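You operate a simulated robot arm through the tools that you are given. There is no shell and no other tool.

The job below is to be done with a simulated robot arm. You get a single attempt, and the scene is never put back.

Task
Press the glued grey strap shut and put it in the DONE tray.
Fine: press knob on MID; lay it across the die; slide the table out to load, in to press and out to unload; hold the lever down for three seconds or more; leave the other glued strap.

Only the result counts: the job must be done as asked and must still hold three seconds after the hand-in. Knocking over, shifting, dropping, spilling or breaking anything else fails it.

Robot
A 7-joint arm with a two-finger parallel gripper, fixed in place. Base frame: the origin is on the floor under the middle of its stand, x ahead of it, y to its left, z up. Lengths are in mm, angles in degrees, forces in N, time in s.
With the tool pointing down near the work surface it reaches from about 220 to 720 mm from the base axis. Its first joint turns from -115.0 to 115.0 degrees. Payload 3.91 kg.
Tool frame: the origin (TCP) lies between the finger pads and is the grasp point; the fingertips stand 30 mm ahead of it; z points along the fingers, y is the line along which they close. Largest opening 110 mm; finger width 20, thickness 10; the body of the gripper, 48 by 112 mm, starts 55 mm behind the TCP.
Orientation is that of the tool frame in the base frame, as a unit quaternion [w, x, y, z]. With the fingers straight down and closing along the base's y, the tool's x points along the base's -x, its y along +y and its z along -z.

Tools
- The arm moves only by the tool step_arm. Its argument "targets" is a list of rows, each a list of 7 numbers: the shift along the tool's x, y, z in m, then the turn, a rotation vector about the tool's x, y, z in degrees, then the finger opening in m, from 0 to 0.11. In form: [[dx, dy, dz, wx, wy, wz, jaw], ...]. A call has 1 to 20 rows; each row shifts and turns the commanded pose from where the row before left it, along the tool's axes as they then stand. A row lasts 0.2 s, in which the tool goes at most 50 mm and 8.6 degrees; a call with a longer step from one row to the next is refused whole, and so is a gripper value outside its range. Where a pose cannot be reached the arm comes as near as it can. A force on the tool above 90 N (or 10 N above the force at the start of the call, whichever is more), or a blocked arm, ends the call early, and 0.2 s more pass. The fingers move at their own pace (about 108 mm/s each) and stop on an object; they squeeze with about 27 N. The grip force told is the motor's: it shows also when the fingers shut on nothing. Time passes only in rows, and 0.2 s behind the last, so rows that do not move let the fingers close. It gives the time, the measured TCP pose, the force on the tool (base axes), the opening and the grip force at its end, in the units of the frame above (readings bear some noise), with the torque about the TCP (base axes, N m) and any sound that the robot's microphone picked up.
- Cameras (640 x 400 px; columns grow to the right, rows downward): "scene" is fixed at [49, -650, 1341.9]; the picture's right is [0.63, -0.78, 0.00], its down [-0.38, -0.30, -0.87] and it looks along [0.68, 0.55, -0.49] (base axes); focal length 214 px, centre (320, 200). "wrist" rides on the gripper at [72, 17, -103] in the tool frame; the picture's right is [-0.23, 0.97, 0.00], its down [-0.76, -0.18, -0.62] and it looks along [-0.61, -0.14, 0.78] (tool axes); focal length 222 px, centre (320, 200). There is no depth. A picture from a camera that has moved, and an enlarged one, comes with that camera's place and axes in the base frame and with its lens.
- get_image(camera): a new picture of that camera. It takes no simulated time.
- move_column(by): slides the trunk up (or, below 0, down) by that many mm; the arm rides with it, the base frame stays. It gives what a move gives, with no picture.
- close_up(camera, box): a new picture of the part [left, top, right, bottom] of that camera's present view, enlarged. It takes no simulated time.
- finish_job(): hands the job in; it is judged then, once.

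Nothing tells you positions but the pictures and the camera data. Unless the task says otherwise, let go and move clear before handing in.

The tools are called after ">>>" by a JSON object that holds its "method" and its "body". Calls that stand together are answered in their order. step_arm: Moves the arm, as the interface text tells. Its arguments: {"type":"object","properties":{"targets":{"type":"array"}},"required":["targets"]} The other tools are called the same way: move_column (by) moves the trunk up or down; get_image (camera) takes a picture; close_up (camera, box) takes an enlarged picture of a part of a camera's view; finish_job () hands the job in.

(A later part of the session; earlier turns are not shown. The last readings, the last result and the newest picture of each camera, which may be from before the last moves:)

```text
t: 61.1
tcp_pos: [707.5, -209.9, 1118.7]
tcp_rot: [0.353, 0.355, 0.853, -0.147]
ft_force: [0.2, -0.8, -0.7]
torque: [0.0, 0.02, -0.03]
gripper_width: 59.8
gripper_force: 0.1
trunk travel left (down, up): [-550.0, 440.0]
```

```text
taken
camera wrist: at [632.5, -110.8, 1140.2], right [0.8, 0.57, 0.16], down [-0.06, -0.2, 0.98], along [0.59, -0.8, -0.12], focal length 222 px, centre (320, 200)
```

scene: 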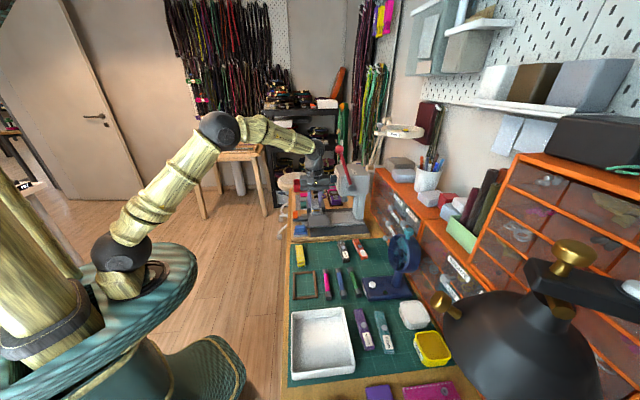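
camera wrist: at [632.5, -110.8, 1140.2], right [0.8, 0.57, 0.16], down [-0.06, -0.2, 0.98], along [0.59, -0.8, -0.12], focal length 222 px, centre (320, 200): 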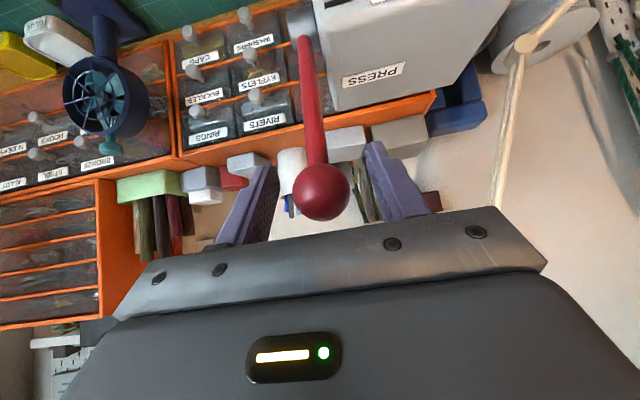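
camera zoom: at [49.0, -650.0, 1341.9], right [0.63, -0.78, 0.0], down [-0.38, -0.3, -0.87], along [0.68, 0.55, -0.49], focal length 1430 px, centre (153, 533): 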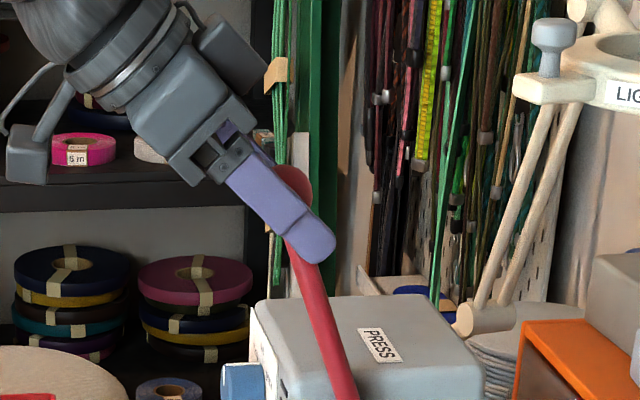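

>>> {"method": "step_arm", "body": {"targets": [[0, 0, 0, 0, 0, 0, 0.04], [0, 0, 0, 0, 0, 0, 0.02], [0, 0, 0, 0, 0, 0, 0.02], [0, 0, 0, 0, 0, 0, 0.02]]}}

>>> {"method": "get_image", "body": {"camera": "wrist"}}

>>> {"method": "close_up", "body": {"camera": "scene", "box": [310, 120, 380, 180]}}

```text
t: 62.1
tcp_pos: [708.1, -209.6, 1117.6]
tcp_rot: [0.353, 0.356, 0.853, -0.147]
ft_force: [3.2, 1.7, 1.8]
torque: [0.01, -0.08, 0.05]
gripper_width: 33.3
gripper_force: 45.1
trunk travel left (down, up): [-550.0, 440.0]
```

```text
taken
camera wrist: at [632.3, -110.3, 1140.4], right [0.8, 0.57, 0.16], down [-0.06, -0.2, 0.98], along [0.59, -0.8, -0.12], focal length 222 px, centre (320, 200)
```

wrist: 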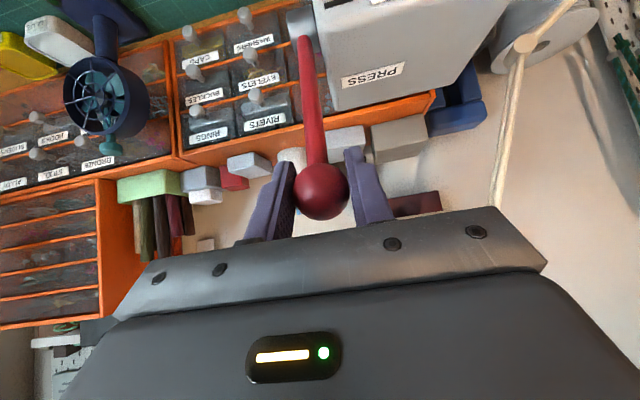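

```text
6.67 times, centred on (345, 150) of scene
camera zoom: at [49.0, -650.0, 1341.9], right [0.63, -0.78, 0.0], down [-0.38, -0.3, -0.87], along [0.68, 0.55, -0.49], focal length 1430 px, centre (153, 533)
```

zoom: 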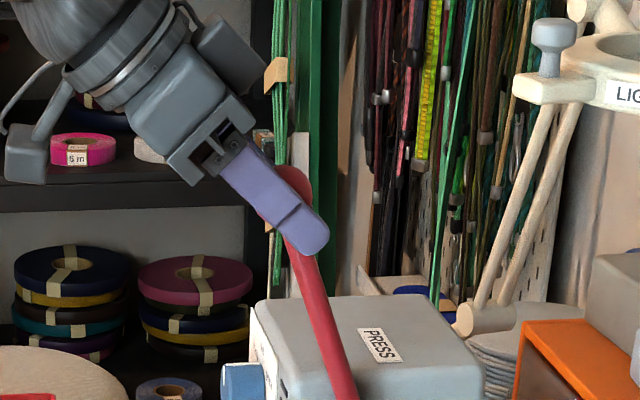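

The ball is gripped at 33.3 mm. I'll start the pull-down arc around the pivot at about (W 706, z 960) with a small portion and check forces.

>>> {"method": "step_arm", "body": {"targets": [[0.0135, 0, -0.0056, 0, 0, 0, 0.02], [0.014, 0, -0.0044, 0, 0, 0, 0.02], [0.0143, 0, -0.0033, 0, 0, 0, 0.02]]}}

>>> {"method": "close_up", "body": {"camera": "scene", "box": [290, 130, 390, 235]}}

```text
t: 62.9
tcp_pos: [682.1, -183.2, 1097.9]
tcp_rot: [0.352, 0.355, 0.853, -0.147]
ft_force: [9.4, -0.5, 5.7]
torque: [-0.86, -0.7, 0.05]
gripper_width: 33.2
gripper_force: 44.6
trunk travel left (down, up): [-550.0, 440.0]
```

```text
3.81 times, centred on (340, 182) of scene
camera zoom: at [49.0, -650.0, 1341.9], right [0.63, -0.78, 0.0], down [-0.38, -0.3, -0.87], along [0.68, 0.55, -0.49], focal length 817 px, centre (244, 267)
```

zoom: 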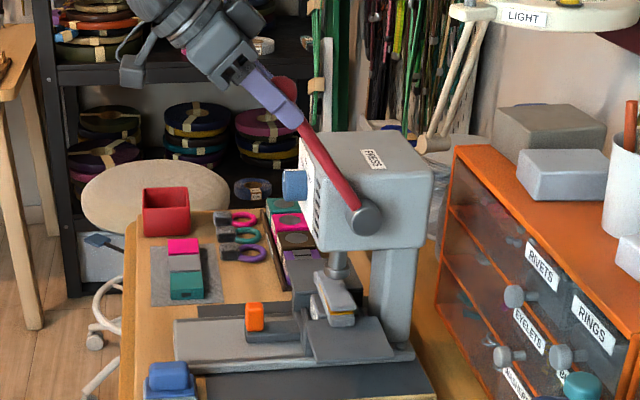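

>>> {"method": "step_arm", "body": {"targets": [[0.0146, 0, -0.0018, 0, 0, 0, 0.02], [0.0146, 0, -0.0007, 0, 0, 0, 0.02], [0.0146, 0, 0.0007, 0, 0, 0, 0.02]]}}

>>> {"method": "close_up", "body": {"camera": "scene", "box": [290, 130, 390, 235]}}

```text
t: 63.7
tcp_pos: [657.5, -158.6, 1069.2]
tcp_rot: [0.354, 0.356, 0.852, -0.147]
ft_force: [6.7, 2.6, 11.0]
torque: [-1.0, -0.81, 0.01]
gripper_width: 33.2
gripper_force: 45.1
trunk travel left (down, up): [-550.0, 440.0]
```

```text
3.81 times, centred on (340, 182) of scene
camera zoom: at [49.0, -650.0, 1341.9], right [0.63, -0.78, 0.0], down [-0.38, -0.3, -0.87], along [0.68, 0.55, -0.49], focal length 817 px, centre (244, 267)
```

zoom: 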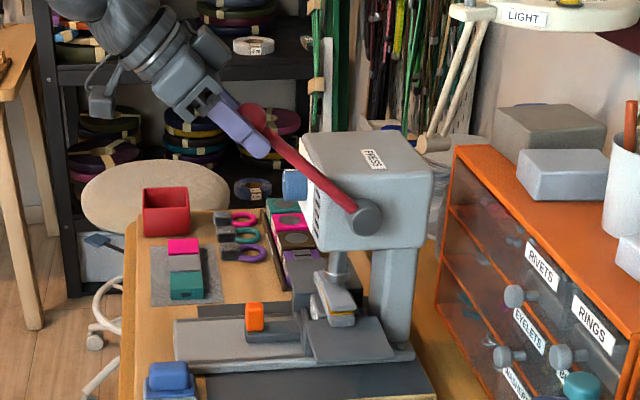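

>>> {"method": "step_arm", "body": {"targets": [[0.0146, 0, 0.0018, 0, 0, 0, 0.02], [0.0143, 0, 0.0033, 0, 0, 0, 0.02]]}}

>>> {"method": "close_up", "body": {"camera": "scene", "box": [290, 130, 390, 235]}}

```text
t: 64.3
tcp_pos: [645.3, -149.6, 1041.1]
tcp_rot: [0.349, 0.357, 0.854, -0.148]
ft_force: [0.1, -1.0, -0.6]
torque: [0.01, 0.02, 0.0]
gripper_width: 20.1
gripper_force: 0.1
trunk travel left (down, up): [-550.0, 440.0]
```

```text
3.81 times, centred on (340, 182) of scene
camera zoom: at [49.0, -650.0, 1341.9], right [0.63, -0.78, 0.0], down [-0.38, -0.3, -0.87], along [0.68, 0.55, -0.49], focal length 817 px, centre (244, 267)
```

zoom: 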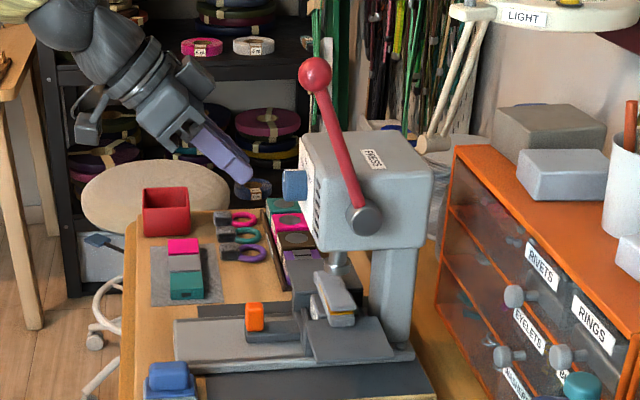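

The friction grip slipped off the ball and the lever sprang back up, and nothing else moved. I'll push positively instead, with closed fingers laid behind and over the ball, pressing along the arc.

>>> {"method": "step_arm", "body": {"targets": [[-0.026, 0.0003, -0.0267, 0, 0, 0, 0], [-0.026, 0.0003, -0.0267, 0, 0, 0, 0], [-0.026, 0.0003, -0.0267, 0, 0, 0, 0], [-0.026, 0, -0.0267, 0, 0, 0, 0], [-0.0272, 0, 0.0272, 0, 0, 0, 0], [-0.0272, 0, 0.0272, 0, 0, 0, 0], [0, 0, 0, 0, 0, 0, 0]]}}

>>> {"method": "get_image", "body": {"camera": "wrist"}}

>>> {"method": "close_up", "body": {"camera": "scene", "box": [290, 110, 390, 235]}}

```text
t: 65.9
tcp_pos: [699.4, -201.2, 1194.2]
tcp_rot: [0.352, 0.355, 0.853, -0.146]
ft_force: [-0.4, -1.0, -0.5]
torque: [0.03, -0.01, -0.02]
gripper_width: 0.0
gripper_force: 27.5
trunk travel left (down, up): [-550.0, 440.0]
```

```text
taken
camera wrist: at [623.4, -101.5, 1215.5], right [0.8, 0.57, 0.16], down [-0.06, -0.2, 0.98], along [0.59, -0.8, -0.13], focal length 222 px, centre (320, 200)
```

wrist: 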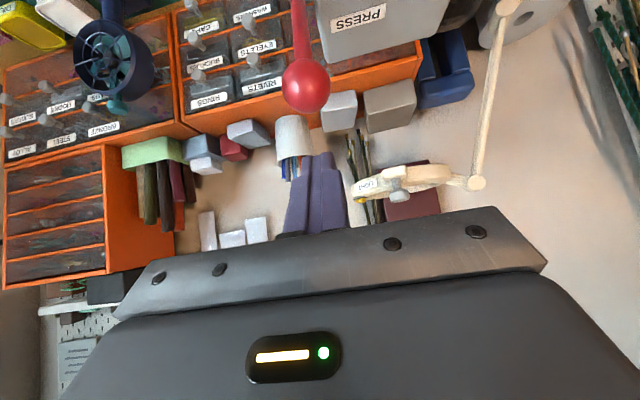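

```text
3.20 times, centred on (340, 172) of scene
camera zoom: at [49.0, -650.0, 1341.9], right [0.63, -0.78, 0.0], down [-0.38, -0.3, -0.87], along [0.68, 0.55, -0.49], focal length 686 px, centre (256, 288)
```

zoom: 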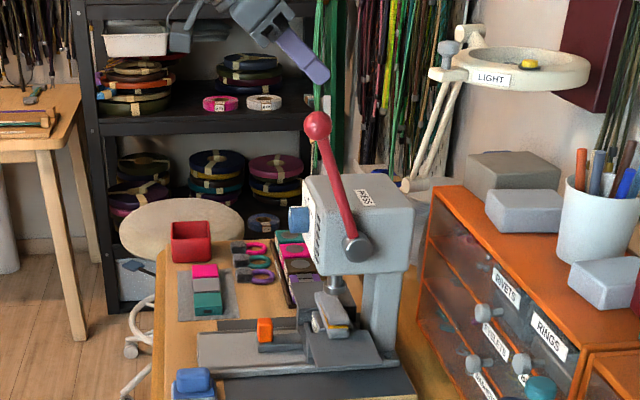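

>>> {"method": "step_arm", "body": {"targets": [[0, 0, 0.03, 0, 0, 0, 0], [0, 0, 0.03, 0, 0, 0, 0], [0, 0, 0, 0, 0, 0, 0]]}}

>>> {"method": "close_up", "body": {"camera": "scene", "box": [310, 110, 380, 180]}}

>>> {"method": "get_image", "body": {"camera": "wrist"}}

```text
t: 66.7
tcp_pos: [729.6, -231.1, 1150.6]
tcp_rot: [0.354, 0.355, 0.853, -0.146]
ft_force: [0.9, -0.2, 0.0]
torque: [0.01, 0.01, -0.03]
gripper_width: 0.0
gripper_force: 26.9
trunk travel left (down, up): [-550.0, 440.0]
```

```text
5.71 times, centred on (345, 145) of scene
camera zoom: at [49.0, -650.0, 1341.9], right [0.63, -0.78, 0.0], down [-0.38, -0.3, -0.87], along [0.68, 0.55, -0.49], focal length 1226 px, centre (177, 514)
```

zoom: 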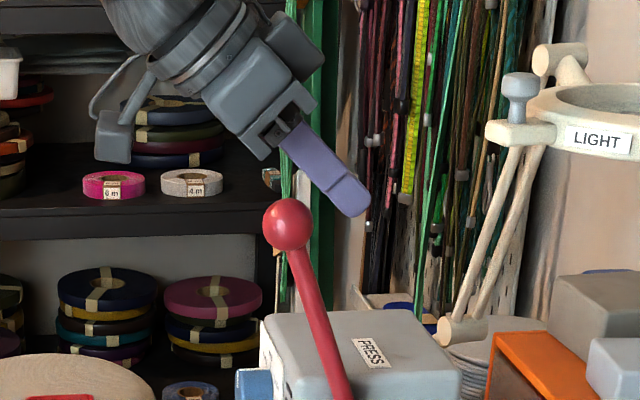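

```text
taken
camera wrist: at [653.6, -131.2, 1172.6], right [0.8, 0.57, 0.16], down [-0.06, -0.2, 0.98], along [0.59, -0.8, -0.12], focal length 222 px, centre (320, 200)
```

wrist: 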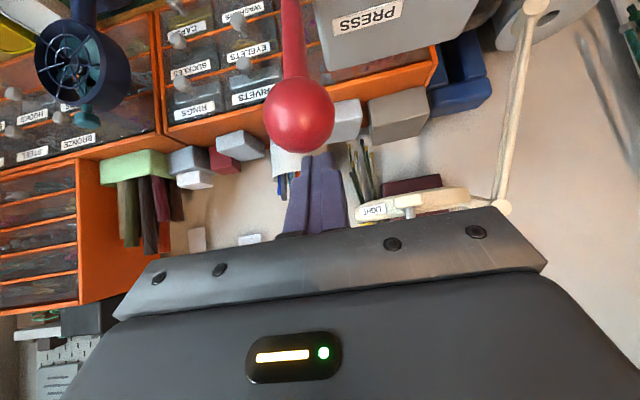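

The fingers sit just behind and above the ball. I'll press into it and follow the arc.

>>> {"method": "step_arm", "body": {"targets": [[0.009, 0, 0, 0, 0, 0, 0], [0.009, 0, 0, 0, 0, 0, 0], [0.0135, 0, -0.0056, 0, 0, 0, 0], [0.014, 0, -0.0044, 0, 0, 0, 0], [0.0143, 0, -0.0033, 0, 0, 0, 0]]}}

>>> {"method": "close_up", "body": {"camera": "scene", "box": [290, 110, 390, 235]}}

```text
t: 67.9
tcp_pos: [692.2, -194.4, 1118.6]
tcp_rot: [0.354, 0.356, 0.852, -0.148]
ft_force: [0.0, -1.7, 4.2]
torque: [0.03, -0.01, 0.02]
gripper_width: 0.2
gripper_force: 27.1
trunk travel left (down, up): [-550.0, 440.0]
```

```text
3.20 times, centred on (340, 172) of scene
camera zoom: at [49.0, -650.0, 1341.9], right [0.63, -0.78, 0.0], down [-0.38, -0.3, -0.87], along [0.68, 0.55, -0.49], focal length 686 px, centre (256, 288)
```

zoom: 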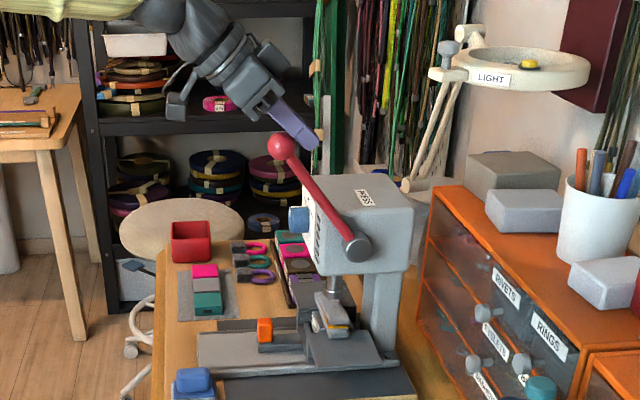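

>>> {"method": "step_arm", "body": {"targets": [[0.0146, 0, -0.0018, 0, 0, 0, 0], [0.0146, 0, -0.0007, 0, 0, 0, 0], [0.0146, 0, 0.0007, 0, 0, 0, 0], [0.0146, 0, 0.0018, 0, 0, 0, 0]]}}

>>> {"method": "close_up", "body": {"camera": "scene", "box": [290, 110, 390, 235]}}

```text
t: 68.9
tcp_pos: [664.0, -166.3, 1078.0]
tcp_rot: [0.354, 0.355, 0.853, -0.146]
ft_force: [0.2, 0.0, 5.5]
torque: [0.02, 0.04, 0.02]
gripper_width: 0.3
gripper_force: 27.0
trunk travel left (down, up): [-550.0, 440.0]
```

```text
3.20 times, centred on (340, 172) of scene
camera zoom: at [49.0, -650.0, 1341.9], right [0.63, -0.78, 0.0], down [-0.38, -0.3, -0.87], along [0.68, 0.55, -0.49], focal length 686 px, centre (256, 288)
```

zoom: 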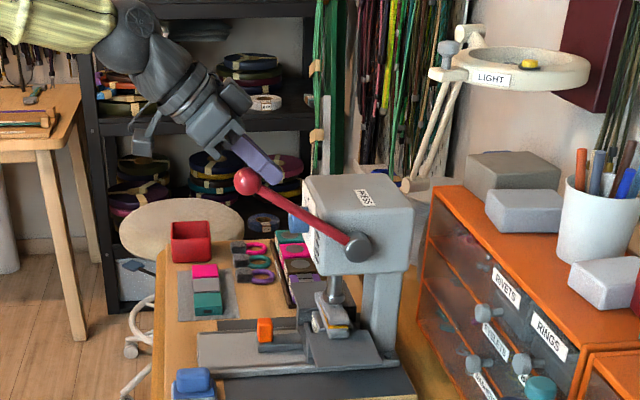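

>>> {"method": "step_arm", "body": {"targets": [[0.0143, 0, 0.0033, 0, 0, 0, 0], [0.014, 0, 0.0044, 0, 0, 0, 0]]}}

>>> {"method": "close_up", "body": {"camera": "scene", "box": [290, 110, 390, 235]}}

>>> {"method": "close_up", "body": {"camera": "scene", "box": [320, 185, 370, 230]}}

```text
t: 69.5
tcp_pos: [654.0, -156.0, 1051.0]
tcp_rot: [0.354, 0.356, 0.852, -0.146]
ft_force: [1.5, -1.5, 6.4]
torque: [-0.16, -0.06, -0.08]
gripper_width: 0.2
gripper_force: 26.9
trunk travel left (down, up): [-550.0, 440.0]
```

```text
3.20 times, centred on (340, 172) of scene
camera zoom: at [49.0, -650.0, 1341.9], right [0.63, -0.78, 0.0], down [-0.38, -0.3, -0.87], along [0.68, 0.55, -0.49], focal length 686 px, centre (256, 288)
```

zoom: 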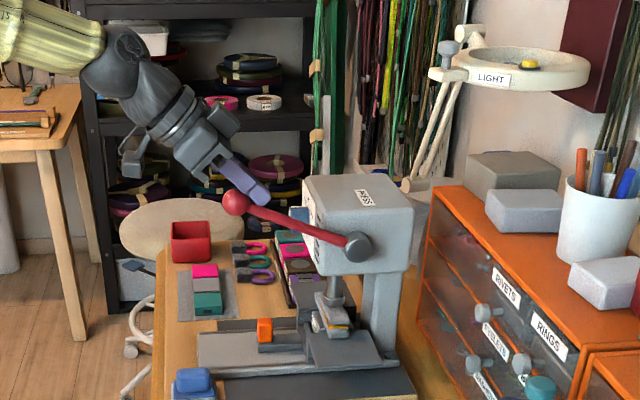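

```text
8.89 times, centred on (345, 208) of scene
camera zoom: at [49.0, -650.0, 1341.9], right [0.63, -0.78, 0.0], down [-0.38, -0.3, -0.87], along [0.68, 0.55, -0.49], focal length 1906 px, centre (98, 133)
```

zoom: 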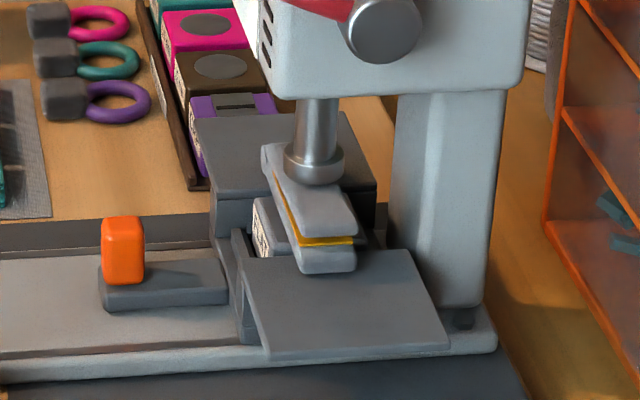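

>>> {"method": "step_arm", "body": {"targets": [[0.0068, 0, 0.0028, 0, 0, 0, 0], [0.0068, 0, 0.0028, 0, 0, 0, 0]]}}

>>> {"method": "close_up", "body": {"camera": "scene", "box": [320, 185, 370, 230]}}

```text
t: 70.1
tcp_pos: [650.0, -150.1, 1036.8]
tcp_rot: [0.353, 0.356, 0.852, -0.147]
ft_force: [0.3, -1.0, 7.4]
torque: [-0.14, -0.09, -0.07]
gripper_width: 0.0
gripper_force: 26.8
trunk travel left (down, up): [-550.0, 440.0]
```

```text
8.89 times, centred on (345, 208) of scene
camera zoom: at [49.0, -650.0, 1341.9], right [0.63, -0.78, 0.0], down [-0.38, -0.3, -0.87], along [0.68, 0.55, -0.49], focal length 1906 px, centre (98, 133)
```

zoom: 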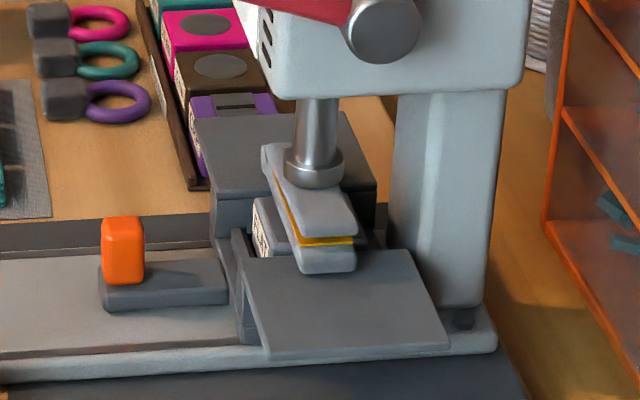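

>>> {"method": "step_arm", "body": {"targets": [[0.0065, 0, 0.0034, 0, 0, 0, 0], [0.0065, 0, 0.0034, 0, 0, 0, 0]]}}

>>> {"method": "close_up", "body": {"camera": "scene", "box": [320, 185, 370, 230]}}

>>> {"method": "close_up", "body": {"camera": "scene", "box": [290, 110, 390, 235]}}

```text
t: 70.7
tcp_pos: [646.9, -147.3, 1025.1]
tcp_rot: [0.353, 0.356, 0.852, -0.146]
ft_force: [2.0, -2.6, 8.4]
torque: [-0.15, -0.13, -0.1]
gripper_width: 0.0
gripper_force: 27.1
trunk travel left (down, up): [-550.0, 440.0]
```

```text
8.89 times, centred on (345, 208) of scene
camera zoom: at [49.0, -650.0, 1341.9], right [0.63, -0.78, 0.0], down [-0.38, -0.3, -0.87], along [0.68, 0.55, -0.49], focal length 1906 px, centre (98, 133)
```

zoom: 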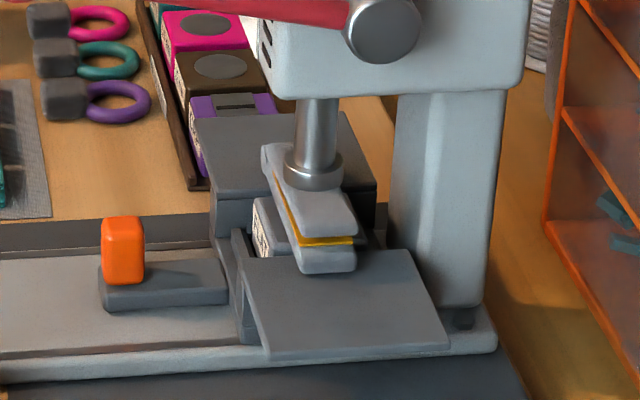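

```text
3.20 times, centred on (340, 172) of scene
camera zoom: at [49.0, -650.0, 1341.9], right [0.63, -0.78, 0.0], down [-0.38, -0.3, -0.87], along [0.68, 0.55, -0.49], focal length 686 px, centre (256, 288)
```

zoom: 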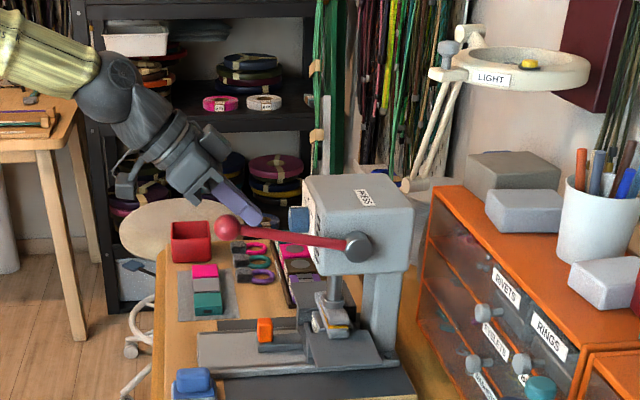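

>>> {"method": "step_arm", "body": {"targets": [[0.0062, 0, 0.0039, 0, 0, 0, 0], [0.0062, 0, 0.0039, 0, 0, 0, 0], [0.0058, 0, 0.0045, 0, 0, 0, 0]]}}

>>> {"method": "close_up", "body": {"camera": "scene", "box": [320, 185, 370, 230]}}

>>> {"method": "close_up", "body": {"camera": "scene", "box": [310, 140, 370, 200]}}

```text
t: 71.5
tcp_pos: [642.9, -144.0, 1006.1]
tcp_rot: [0.357, 0.356, 0.851, -0.145]
ft_force: [2.7, -2.3, 24.3]
torque: [-0.35, -0.28, -0.28]
gripper_width: 0.4
gripper_force: 26.7
trunk travel left (down, up): [-550.0, 440.0]
```

```text
8.89 times, centred on (345, 208) of scene
camera zoom: at [49.0, -650.0, 1341.9], right [0.63, -0.78, 0.0], down [-0.38, -0.3, -0.87], along [0.68, 0.55, -0.49], focal length 1906 px, centre (98, 133)
```

zoom: 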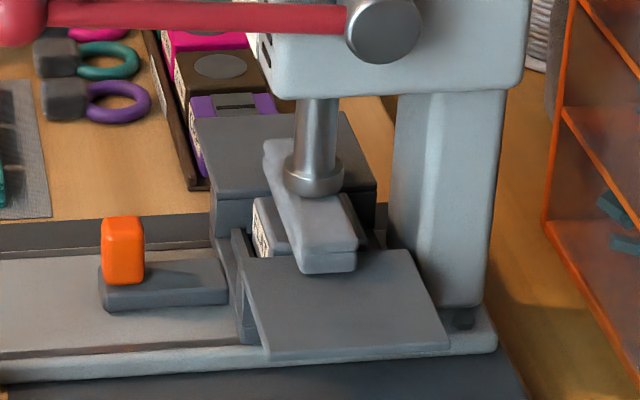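

```text
6.67 times, centred on (340, 170) of scene
camera zoom: at [49.0, -650.0, 1341.9], right [0.63, -0.78, 0.0], down [-0.38, -0.3, -0.87], along [0.68, 0.55, -0.49], focal length 1430 px, centre (187, 400)
```

zoom: 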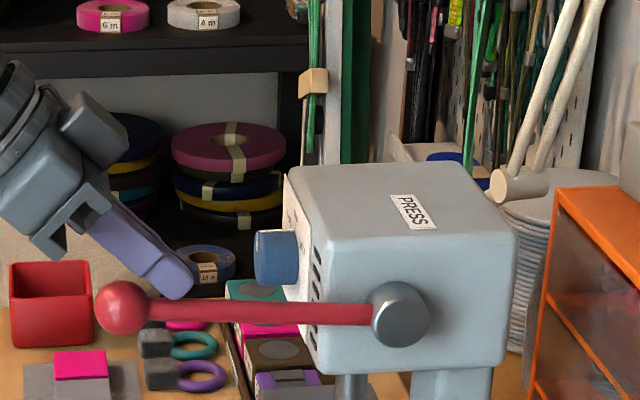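

The strap gap has closed and force is rising at 24 N. I'll push down slightly more to reach the bottom.

>>> {"method": "step_arm", "body": {"targets": [[0.0025, 0, 0.0025, 0, 0, 0, 0], [0.0025, 0, 0.0025, 0, 0, 0, 0]]}}

>>> {"method": "close_up", "body": {"camera": "scene", "box": [310, 140, 370, 200]}}

```text
t: 72.1
tcp_pos: [642.3, -145.1, 1005.7]
tcp_rot: [0.363, 0.355, 0.849, -0.144]
ft_force: [2.8, -1.6, 58.0]
torque: [-0.69, -0.69, -0.85]
gripper_width: 0.0
gripper_force: 27.4
trunk travel left (down, up): [-550.0, 440.0]
```

```text
6.67 times, centred on (340, 170) of scene
camera zoom: at [49.0, -650.0, 1341.9], right [0.63, -0.78, 0.0], down [-0.38, -0.3, -0.87], along [0.68, 0.55, -0.49], focal length 1430 px, centre (187, 400)
```

zoom: 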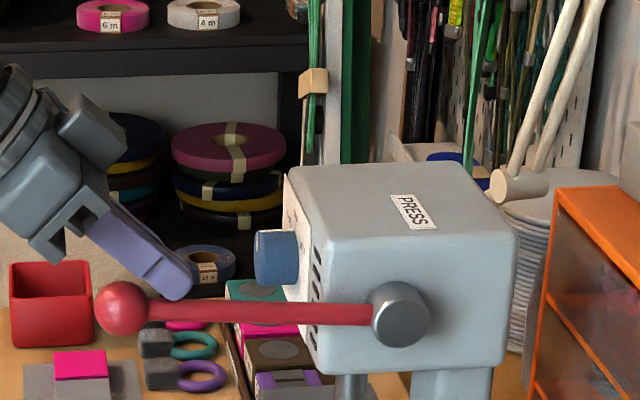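

The lever is at its stop at 58 N with no more movement. I'll hold for more than 4 s.

>>> {"method": "step_arm", "body": {"targets": [[0, 0, 0, 0, 0, 0, 0], [0, 0, 0, 0, 0, 0, 0], [0, 0, 0, 0, 0, 0, 0], [0, 0, 0, 0, 0, 0, 0], [0, 0, 0, 0, 0, 0, 0], [0, 0, 0, 0, 0, 0, 0], [0, 0, 0, 0, 0, 0, 0], [0, 0, 0, 0, 0, 0, 0], [0, 0, 0, 0, 0, 0, 0], [0, 0, 0, 0, 0, 0, 0], [0, 0, 0, 0, 0, 0, 0], [0, 0, 0, 0, 0, 0, 0], [0, 0, 0, 0, 0, 0, 0], [0, 0, 0, 0, 0, 0, 0], [0, 0, 0, 0, 0, 0, 0], [0, 0, 0, 0, 0, 0, 0], [0, 0, 0, 0, 0, 0, 0], [0, 0, 0, 0, 0, 0, 0], [0, 0, 0, 0, 0, 0, 0], [0, 0, 0, 0, 0, 0, 0]]}}

>>> {"method": "close_up", "body": {"camera": "scene", "box": [320, 185, 370, 230]}}

>>> {"method": "get_image", "body": {"camera": "wrist"}}

```text
t: 76.3
tcp_pos: [641.4, -145.2, 1005.4]
tcp_rot: [0.363, 0.356, 0.849, -0.144]
ft_force: [2.2, -2.6, 59.5]
torque: [-0.68, -0.64, -0.04]
gripper_width: 0.0
gripper_force: 26.7
trunk travel left (down, up): [-550.0, 440.0]
```

```text
8.89 times, centred on (345, 208) of scene
camera zoom: at [49.0, -650.0, 1341.9], right [0.63, -0.78, 0.0], down [-0.38, -0.3, -0.87], along [0.68, 0.55, -0.49], focal length 1906 px, centre (98, 133)
```

zoom: 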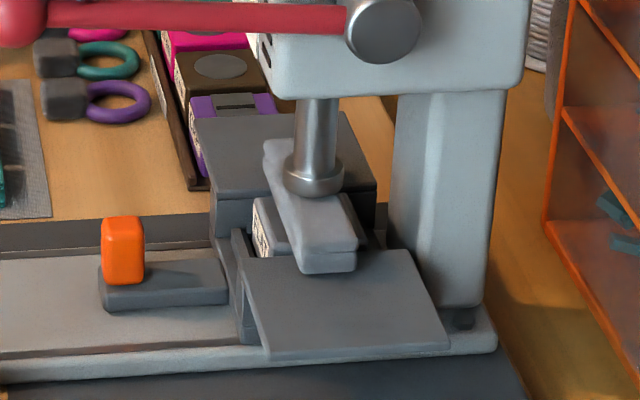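

```text
taken
camera wrist: at [566.3, -45.5, 1026.1], right [0.8, 0.57, 0.18], down [-0.08, -0.19, 0.98], along [0.6, -0.8, -0.11], focal length 222 px, centre (320, 200)
```

wrist: 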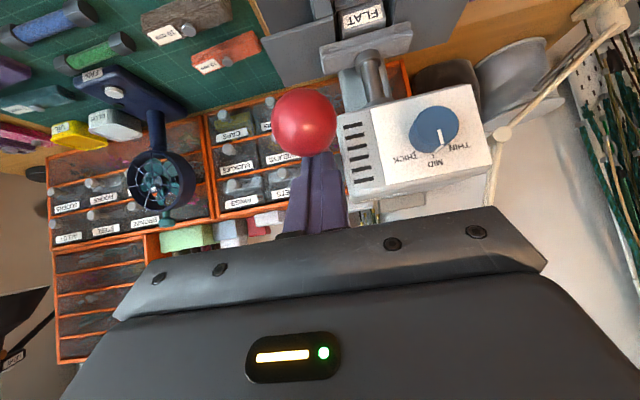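

Held for over 4 s with the knob still on MID. I'll ease the lever back up along the same arc.

>>> {"method": "step_arm", "body": {"targets": [[-0.0025, 0, -0.0025, 0, 0, 0, 0], [-0.0025, 0, -0.0025, 0, 0, 0, 0], [-0.0058, 0, -0.0045, 0, 0, 0, 0], [-0.0062, 0, -0.0039, 0, 0, 0, 0], [-0.0062, 0, -0.0039, 0, 0, 0, 0], [-0.0065, 0, -0.0034, 0, 0, 0, 0], [-0.0065, 0, -0.0034, 0, 0, 0, 0], [-0.0068, 0, -0.0028, 0, 0, 0, 0], [-0.0068, 0, -0.0028, 0, 0, 0, 0], [-0.014, 0, -0.0044, 0, 0, 0, 0], [-0.0143, 0, -0.0033, 0, 0, 0, 0], [-0.0146, 0, -0.0018, 0, 0, 0, 0], [-0.0146, 0, -0.0007, 0, 0, 0, 0], [-0.0146, 0, 0.0007, 0, 0, 0, 0], [-0.0146, 0, 0.0018, 0, 0, 0, 0], [-0.0143, 0, 0.0033, 0, 0, 0, 0], [-0.014, 0, 0.0044, 0, 0, 0, 0], [-0.0135, 0, 0.0056, 0, 0, 0, 0], [-0.018, 0, 0, 0, 0, 0, 0]]}}

>>> {"method": "close_up", "body": {"camera": "scene", "box": [290, 110, 390, 235]}}

>>> {"method": "close_up", "body": {"camera": "scene", "box": [320, 185, 370, 230]}}

```text
t: 80.3
tcp_pos: [729.9, -232.4, 1149.2]
tcp_rot: [0.352, 0.355, 0.853, -0.146]
ft_force: [-0.2, -0.6, -0.7]
torque: [-0.02, 0.0, 0.01]
gripper_width: 0.0
gripper_force: 26.9
trunk travel left (down, up): [-550.0, 440.0]
```

```text
3.20 times, centred on (340, 172) of scene
camera zoom: at [49.0, -650.0, 1341.9], right [0.63, -0.78, 0.0], down [-0.38, -0.3, -0.87], along [0.68, 0.55, -0.49], focal length 686 px, centre (256, 288)
```

zoom: 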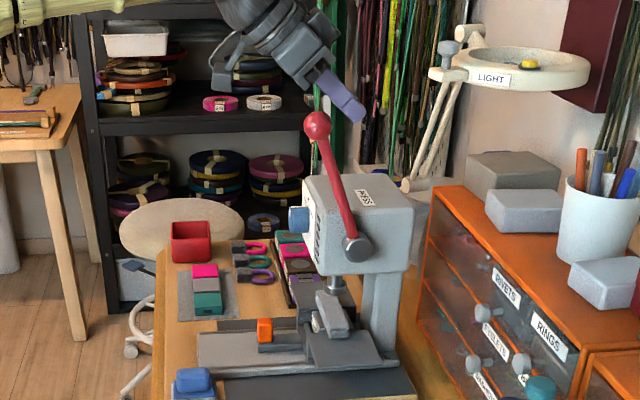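

```text
8.89 times, centred on (345, 208) of scene
camera zoom: at [49.0, -650.0, 1341.9], right [0.63, -0.78, 0.0], down [-0.38, -0.3, -0.87], along [0.68, 0.55, -0.49], focal length 1906 px, centre (98, 133)
```

zoom: 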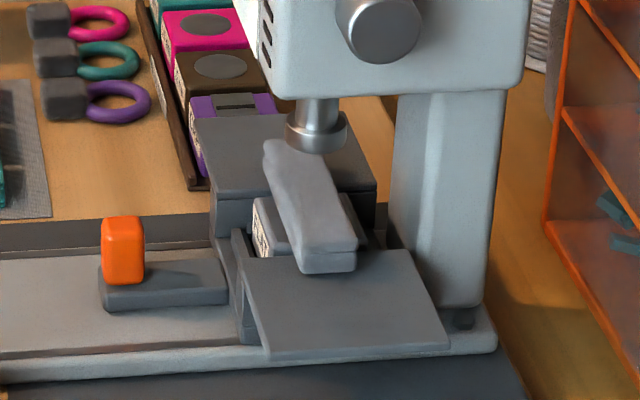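

The strap stays closed and the lever is back up. I'll retreat and return to the orange handle.

>>> {"method": "step_arm", "body": {"targets": [[0, 0, -0.03, 0, 0, 0, 0], [0, 0, -0.03, 0, 0, 0, 0], [0.0276, 0, -0.0276, 0, 0, 0, 0.06], [0.0276, 0, -0.0276, 0, 0, 0, 0.06], [0.0377, 0.0115, 0.0165, 0, 0, 0, 0.06], [0.0377, 0.0115, 0.0165, 0, 0, 0, 0.06], [0.0377, 0.0115, 0.0165, 0, 0, 0, 0.06], [0.0377, 0.0115, 0.0165, 0, 0, 0, 0.06], [0.0377, 0.0115, 0.0165, 0, 0, 0, 0.06], [0.0377, 0.0115, 0.0165, 0, 0, 0, 0.06], [0, 0, 0, 0, 0, 0, 0.06]]}}

>>> {"method": "get_image", "body": {"camera": "wrist"}}

```text
t: 82.7
tcp_pos: [629.7, -33.6, 962.6]
tcp_rot: [0.354, 0.356, 0.852, -0.147]
ft_force: [0.8, -0.2, -0.8]
torque: [-0.02, 0.01, -0.03]
gripper_width: 60.2
gripper_force: 0.0
trunk travel left (down, up): [-550.0, 440.0]
```

```text
taken
camera wrist: at [554.5, 65.8, 985.1], right [0.81, 0.57, 0.16], down [-0.06, -0.2, 0.98], along [0.59, -0.8, -0.12], focal length 222 px, centre (320, 200)
```

wrist: 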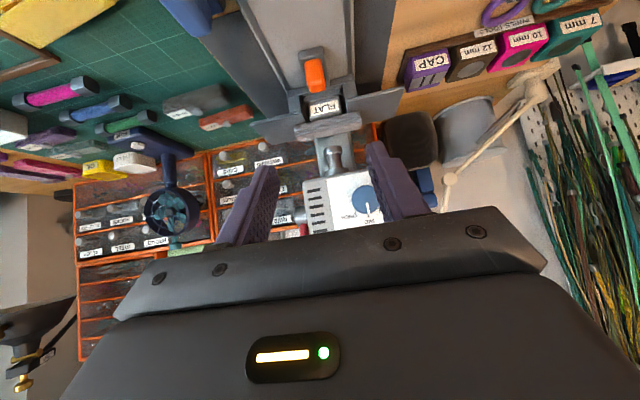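

>>> {"method": "step_arm", "body": {"targets": [[0.00435, -0.00025, 0.0411, 0, 0, 0, 0.06], [0.00435, -0.00025, 0.0411, 0, 0, 0, 0.06], [0.00435, -0.00025, 0.0411, 0, 0, 0, 0.06], [0.00435, -0.00025, 0.0411, 0, 0, 0, 0.06], [0, 0, 0, 0, 0, 0, 0.06]]}}

>>> {"method": "close_up", "body": {"camera": "scene", "box": [285, 170, 385, 245]}}

>>> {"method": "get_image", "body": {"camera": "wrist"}}

```text
t: 83.9
tcp_pos: [704.2, -108.2, 835.9]
tcp_rot: [0.354, 0.355, 0.853, -0.147]
ft_force: [0.2, 0.1, 0.0]
torque: [0.01, -0.04, 0.03]
gripper_width: 60.1
gripper_force: 0.0
trunk travel left (down, up): [-550.0, 440.0]
```

```text
5.33 times, centred on (335, 208) of scene
camera zoom: at [49.0, -650.0, 1341.9], right [0.63, -0.78, 0.0], down [-0.38, -0.3, -0.87], along [0.68, 0.55, -0.49], focal length 1144 px, centre (240, 160)
```

zoom: 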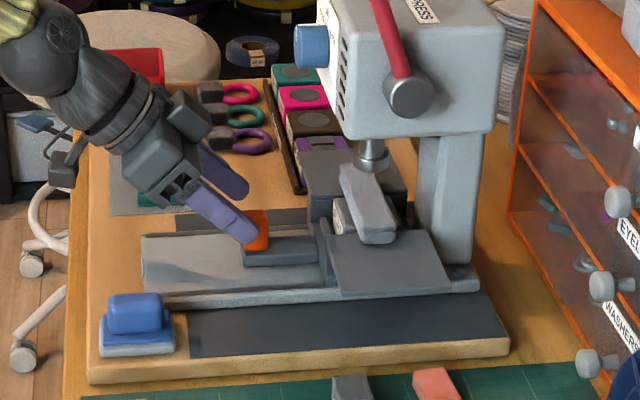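

```text
taken
camera wrist: at [628.2, -8.3, 857.2], right [0.8, 0.57, 0.16], down [-0.06, -0.2, 0.98], along [0.59, -0.8, -0.12], focal length 222 px, centre (320, 200)
```

wrist: 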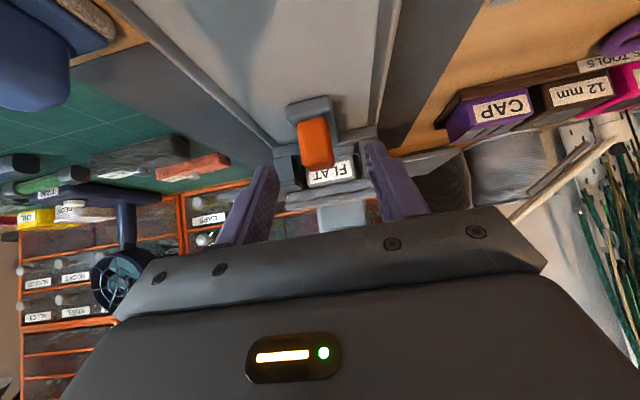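

>>> {"method": "step_arm", "body": {"targets": [[0, 0, 0.014, 0, 0, 0, 0.06], [0, 0, 0.014, 0, 0, 0, 0.06], [0, 0, 0, 0, 0, 0, 0.06], [0, 0, 0, 0, 0, 0, 0.03], [0, 0, 0, 0, 0, 0, 0.01], [0, 0, 0, 0, 0, 0, 0.01], [0.0028, 0, -0.0028, 0, 0, 0, 0.01], [0.0042, 0, -0.0042, 0, 0, 0, 0.01], [0.0057, 0, -0.0057, 0, 0, 0, 0.01], [0.0057, 0, -0.0057, 0, 0, 0, 0.01], [0.0057, 0, -0.0057, 0, 0, 0, 0.01], [0.0057, 0, -0.0057, 0, 0, 0, 0.01], [0.0057, 0, -0.0057, 0, 0, 0, 0.01], [0.0042, 0, -0.0042, 0, 0, 0, 0.01]]}}

>>> {"method": "close_up", "body": {"camera": "scene", "box": [285, 170, 385, 245]}}

```text
t: 86.9
tcp_pos: [676.9, -82.5, 815.8]
tcp_rot: [0.353, 0.357, 0.853, -0.147]
ft_force: [-3.4, -4.4, -0.3]
torque: [0.07, 0.31, 0.55]
gripper_width: 21.6
gripper_force: 45.0
trunk travel left (down, up): [-550.0, 440.0]
```

```text
5.33 times, centred on (335, 208) of scene
camera zoom: at [49.0, -650.0, 1341.9], right [0.63, -0.78, 0.0], down [-0.38, -0.3, -0.87], along [0.68, 0.55, -0.49], focal length 1144 px, centre (240, 160)
```

zoom: 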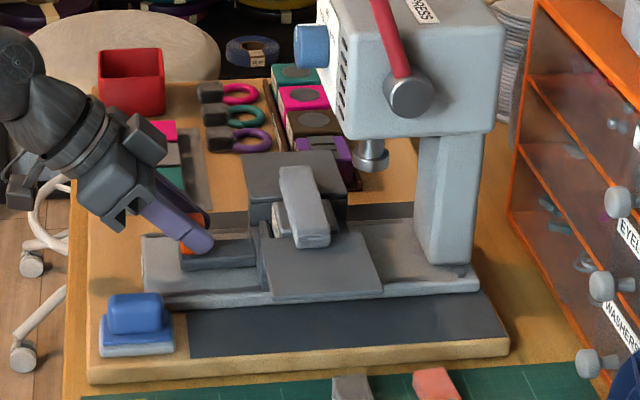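

>>> {"method": "step_arm", "body": {"targets": [[0.0042, 0, -0.0042, 0, 0, 0, 0.01], [0.0057, 0, -0.0057, 0, 0, 0, 0.01], [0.0057, 0, -0.0057, 0, 0, 0, 0.01], [0.0057, 0, -0.0057, 0, 0, 0, 0.01], [0.0057, 0, -0.0057, 0, 0, 0, 0.01], [0.0057, 0, -0.0057, 0, 0, 0, 0.01], [0.0057, 0, -0.0057, 0, 0, 0, 0.01], [0.0057, 0, -0.0057, 0, 0, 0, 0.01], [0.0045, 0, -0.0045, 0, 0, 0, 0.01], [0, 0, 0, 0, 0, 0, 0.01]]}}

>>> {"method": "close_up", "body": {"camera": "scene", "box": [285, 170, 385, 245]}}

```text
t: 89.1
tcp_pos: [627.1, -34.8, 815.5]
tcp_rot: [0.352, 0.356, 0.853, -0.146]
ft_force: [-11.9, -11.4, -4.9]
torque: [-0.97, -0.8, 0.44]
gripper_width: 21.8
gripper_force: 45.2
trunk travel left (down, up): [-550.0, 440.0]
```

```text
5.33 times, centred on (335, 208) of scene
camera zoom: at [49.0, -650.0, 1341.9], right [0.63, -0.78, 0.0], down [-0.38, -0.3, -0.87], along [0.68, 0.55, -0.49], focal length 1144 px, centre (240, 160)
```

zoom: 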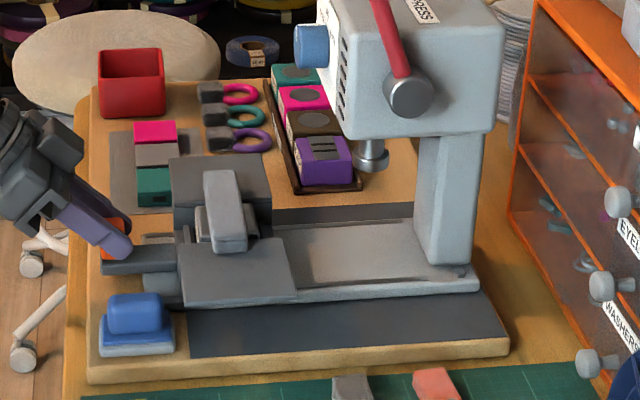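

>>> {"method": "step_arm", "body": {"targets": [[0.0014, 0, -0.0014, 0, 0, 0, 0.01], [0.0014, 0, -0.0014, 0, 0, 0, 0.01], [0, 0, 0, 0, 0, 0, 0.01], [0, 0, 0, 0, 0, 0, 0.06], [0, 0, 0, 0, 0, 0, 0.06], [0, 0, -0.03, 0, 0, 0, 0.06], [-0.015, 0, -0.03, 0, 0, 0, 0.06], [-0.03, 0, -0.03, 0, 0, 0, 0.06], [-0.03, 0, -0.03, 0, 0, 0, 0.06], [0, 0, 0, 0, 0, 0, 0.06]]}}

>>> {"method": "close_up", "body": {"camera": "scene", "box": [285, 170, 385, 245]}}

>>> {"method": "close_up", "body": {"camera": "scene", "box": [310, 190, 350, 225]}}

```text
t: 91.3
tcp_pos: [604.4, -8.4, 952.9]
tcp_rot: [0.353, 0.356, 0.853, -0.147]
ft_force: [0.4, -1.0, -0.3]
torque: [0.0, -0.03, 0.01]
gripper_width: 60.1
gripper_force: 0.1
trunk travel left (down, up): [-550.0, 440.0]
```

```text
5.33 times, centred on (335, 208) of scene
camera zoom: at [49.0, -650.0, 1341.9], right [0.63, -0.78, 0.0], down [-0.38, -0.3, -0.87], along [0.68, 0.55, -0.49], focal length 1144 px, centre (240, 160)
```

zoom: 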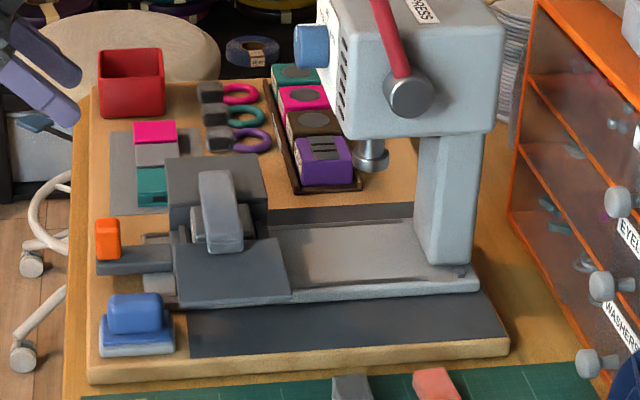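

```text
11.43 times, centred on (330, 208) of scene
camera zoom: at [49.0, -650.0, 1341.9], right [0.63, -0.78, 0.0], down [-0.38, -0.3, -0.87], along [0.68, 0.55, -0.49], focal length 2451 px, centre (206, 114)
```

zoom: 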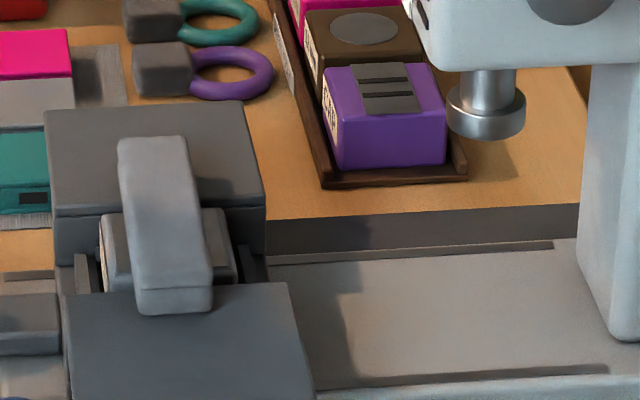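

The table is out and the strap is closed on the die. I'll reorient the gripper to pick it up across its width.

>>> {"method": "step_arm", "body": {"targets": [[0, 0, 0, 0, 7.5, 0, 0.05], [0, 0, 0, 0, 7.5, 0, 0.05], [0, 0, 0, 0, 7.5, 0, 0.05], [0, 0, 0, 0, 7.5, 0, 0.05], [0, 0, 0, 0, 7.5, 0, 0.05], [0, 0, 0, 0, 7.5, 0, 0.05], [0, 0, 0, 0, 0, -7.5, 0.05], [0, 0, 0, 0, 0, -7.5, 0.05], [0, 0, 0, 0, 0, -7.5, 0.05], [0, 0, 0, 0, 0, -7.5, 0.05], [0, 0, 0, 0, 0, -7.5, 0.05], [0, 0, 0, 0, 0, -7.5, 0.05], [0, 0, 0, 0, 0, -7.5, 0.05], [0, 0, 0, 0, 0, -7.5, 0.05], [0, 0, 0, 0, 0, -7.5, 0.05], [0, 0, 0, 0, 0, -7.5, 0.05], [0, 0, 0, 0, 0, -7.5, 0.05], [0, 0, 0, 0, 0, -7.5, 0.05], [0, 0, 0, 0, 0, 0, 0.05]]}}

>>> {"method": "get_image", "body": {"camera": "wrist"}}

```text
t: 95.3
tcp_pos: [603.5, -7.4, 953.3]
tcp_rot: [0.001, -0.382, 0.924, 0.0]
ft_force: [0.4, 0.4, -0.7]
torque: [0.02, 0.01, -0.02]
gripper_width: 50.1
gripper_force: 0.1
trunk travel left (down, up): [-550.0, 440.0]
```

```text
taken
camera wrist: at [540.2, -47.1, 1056.5], right [-0.53, 0.85, 0.0], down [0.67, 0.41, 0.62], along [0.53, 0.33, -0.78], focal length 222 px, centre (320, 200)
```

wrist: 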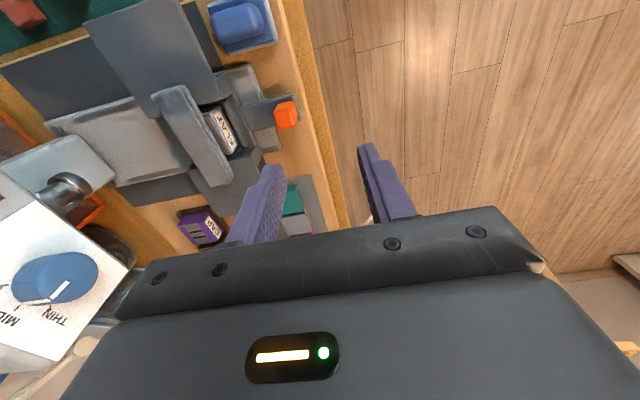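

>>> {"method": "close_up", "body": {"camera": "wrist", "box": [130, 60, 270, 220]}}

```text
2.50 times, centred on (200, 140) of wrist
camera zoom: at [540.2, -47.1, 1056.5], right [-0.53, 0.85, 0.0], down [0.67, 0.41, 0.62], along [0.53, 0.33, -0.78], focal length 555 px, centre (620, 350)
```

zoom: 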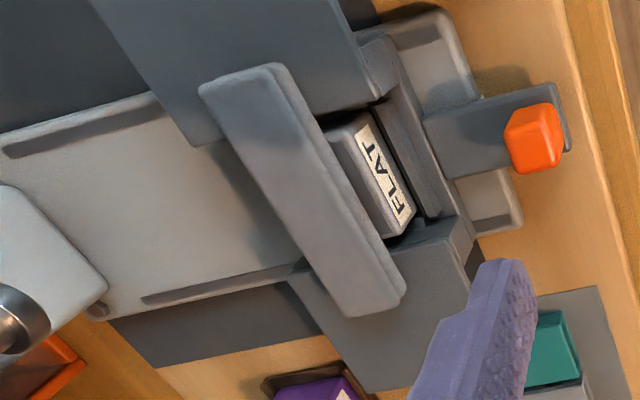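

>>> {"method": "step_arm", "body": {"targets": [[0.0009, -0.03425, 0.012, 0, 0, 0, 0.05], [0.0009, -0.03425, 0.012, 0, 0, 0, 0.05], [0.0009, -0.03425, 0.012, 0, 0, 0, 0.05], [0.0009, -0.03425, 0.012, 0, 0, 0, 0.048], [0, 0, 0, 0, 0, 0, 0.048]]}}

>>> {"method": "close_up", "body": {"camera": "wrist", "box": [220, 60, 420, 240]}}

>>> {"method": "close_up", "body": {"camera": "scene", "box": [285, 160, 385, 245]}}

```text
t: 96.5
tcp_pos: [697.5, -107.7, 905.1]
tcp_rot: [0.001, -0.381, 0.925, 0.002]
ft_force: [-0.2, -1.0, -0.7]
torque: [0.02, -0.02, 0.01]
gripper_width: 47.8
gripper_force: 0.1
trunk travel left (down, up): [-550.0, 440.0]
```

```text
2.22 times, centred on (320, 150) of wrist
camera zoom: at [634.3, -147.1, 1008.7], right [-0.52, 0.85, 0.0], down [0.67, 0.41, 0.62], along [0.53, 0.33, -0.78], focal length 494 px, centre (320, 311)
```

zoom: 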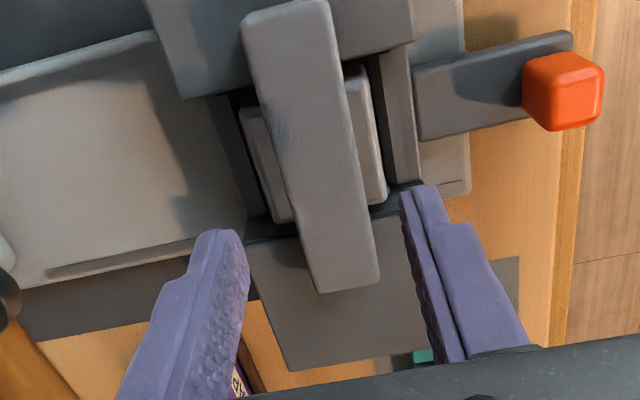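

```text
4.71 times, centred on (335, 202) of scene
camera zoom: at [49.0, -650.0, 1341.9], right [0.63, -0.78, 0.0], down [-0.38, -0.3, -0.87], along [0.68, 0.55, -0.49], focal length 1009 px, centre (249, 188)
```

zoom: 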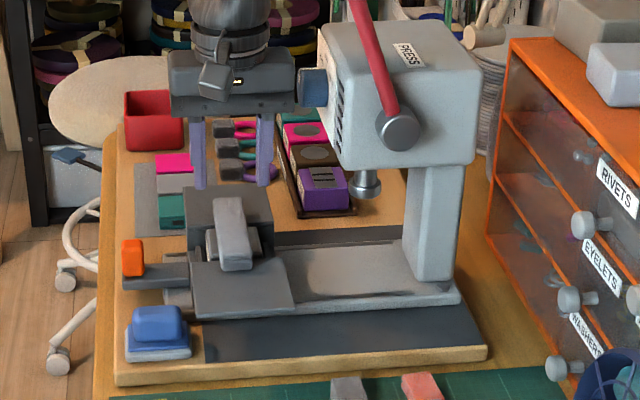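

>>> {"method": "step_arm", "body": {"targets": [[0, 0, 0.02, 0, 0, 0, 0.046], [0, 0, 0.02, 0, 0, 0, 0.046], [0, 0, 0.012, 0, 0, 0, 0.046], [0, 0, 0.006, 0, 0, 0, 0.046], [0, 0, 0, 0, 0, 0, 0.046]]}}

>>> {"method": "close_up", "body": {"camera": "scene", "box": [310, 190, 350, 225]}}

>>> {"method": "close_up", "body": {"camera": "wrist", "box": [220, 60, 420, 240]}}

```text
t: 97.7
tcp_pos: [697.5, -107.2, 846.5]
tcp_rot: [0.0, -0.38, 0.925, 0.0]
ft_force: [0.5, -0.3, 0.7]
torque: [0.0, -0.01, 0.03]
gripper_width: 46.0
gripper_force: 0.0
trunk travel left (down, up): [-550.0, 440.0]
```

```text
11.43 times, centred on (330, 208) of scene
camera zoom: at [49.0, -650.0, 1341.9], right [0.63, -0.78, 0.0], down [-0.38, -0.3, -0.87], along [0.68, 0.55, -0.49], focal length 2451 px, centre (206, 114)
```

zoom: 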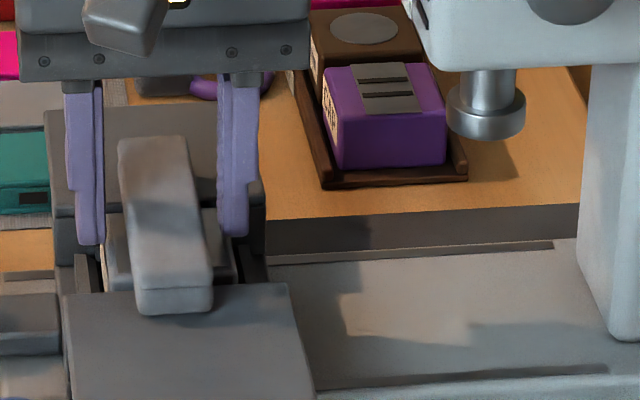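

```text
2.22 times, centred on (320, 150) of wrist
camera zoom: at [633.9, -146.5, 950.4], right [-0.52, 0.85, 0.0], down [0.67, 0.41, 0.62], along [0.53, 0.33, -0.78], focal length 494 px, centre (320, 311)
```

zoom: 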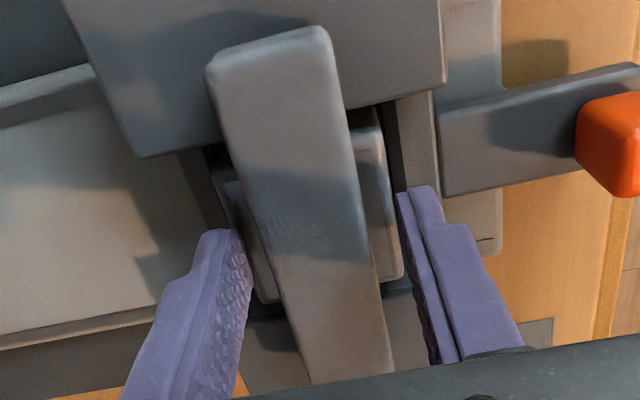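

>>> {"method": "step_arm", "body": {"targets": [[0, 0, 0, 0, 0, 0, 0.036], [0, 0, 0, 0, 0, 0, 0.03], [0, 0, 0, 0, 0, 0, 0.015], [0, 0, 0, 0, 0, 0, 0.015], [0, 0, 0, 0, 0, 0, 0.015]]}}

>>> {"method": "close_up", "body": {"camera": "scene", "box": [310, 190, 350, 225]}}

```text
t: 98.9
tcp_pos: [697.7, -106.5, 847.5]
tcp_rot: [0.0, -0.38, 0.925, 0.0]
ft_force: [-0.8, 0.0, -0.5]
torque: [0.03, -0.01, -0.01]
gripper_width: 28.5
gripper_force: 26.9
trunk travel left (down, up): [-550.0, 440.0]
```

```text
11.43 times, centred on (330, 208) of scene
camera zoom: at [49.0, -650.0, 1341.9], right [0.63, -0.78, 0.0], down [-0.38, -0.3, -0.87], along [0.68, 0.55, -0.49], focal length 2451 px, centre (206, 114)
```

zoom: 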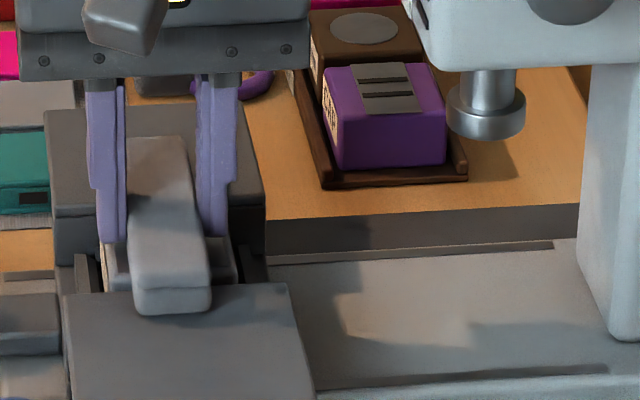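

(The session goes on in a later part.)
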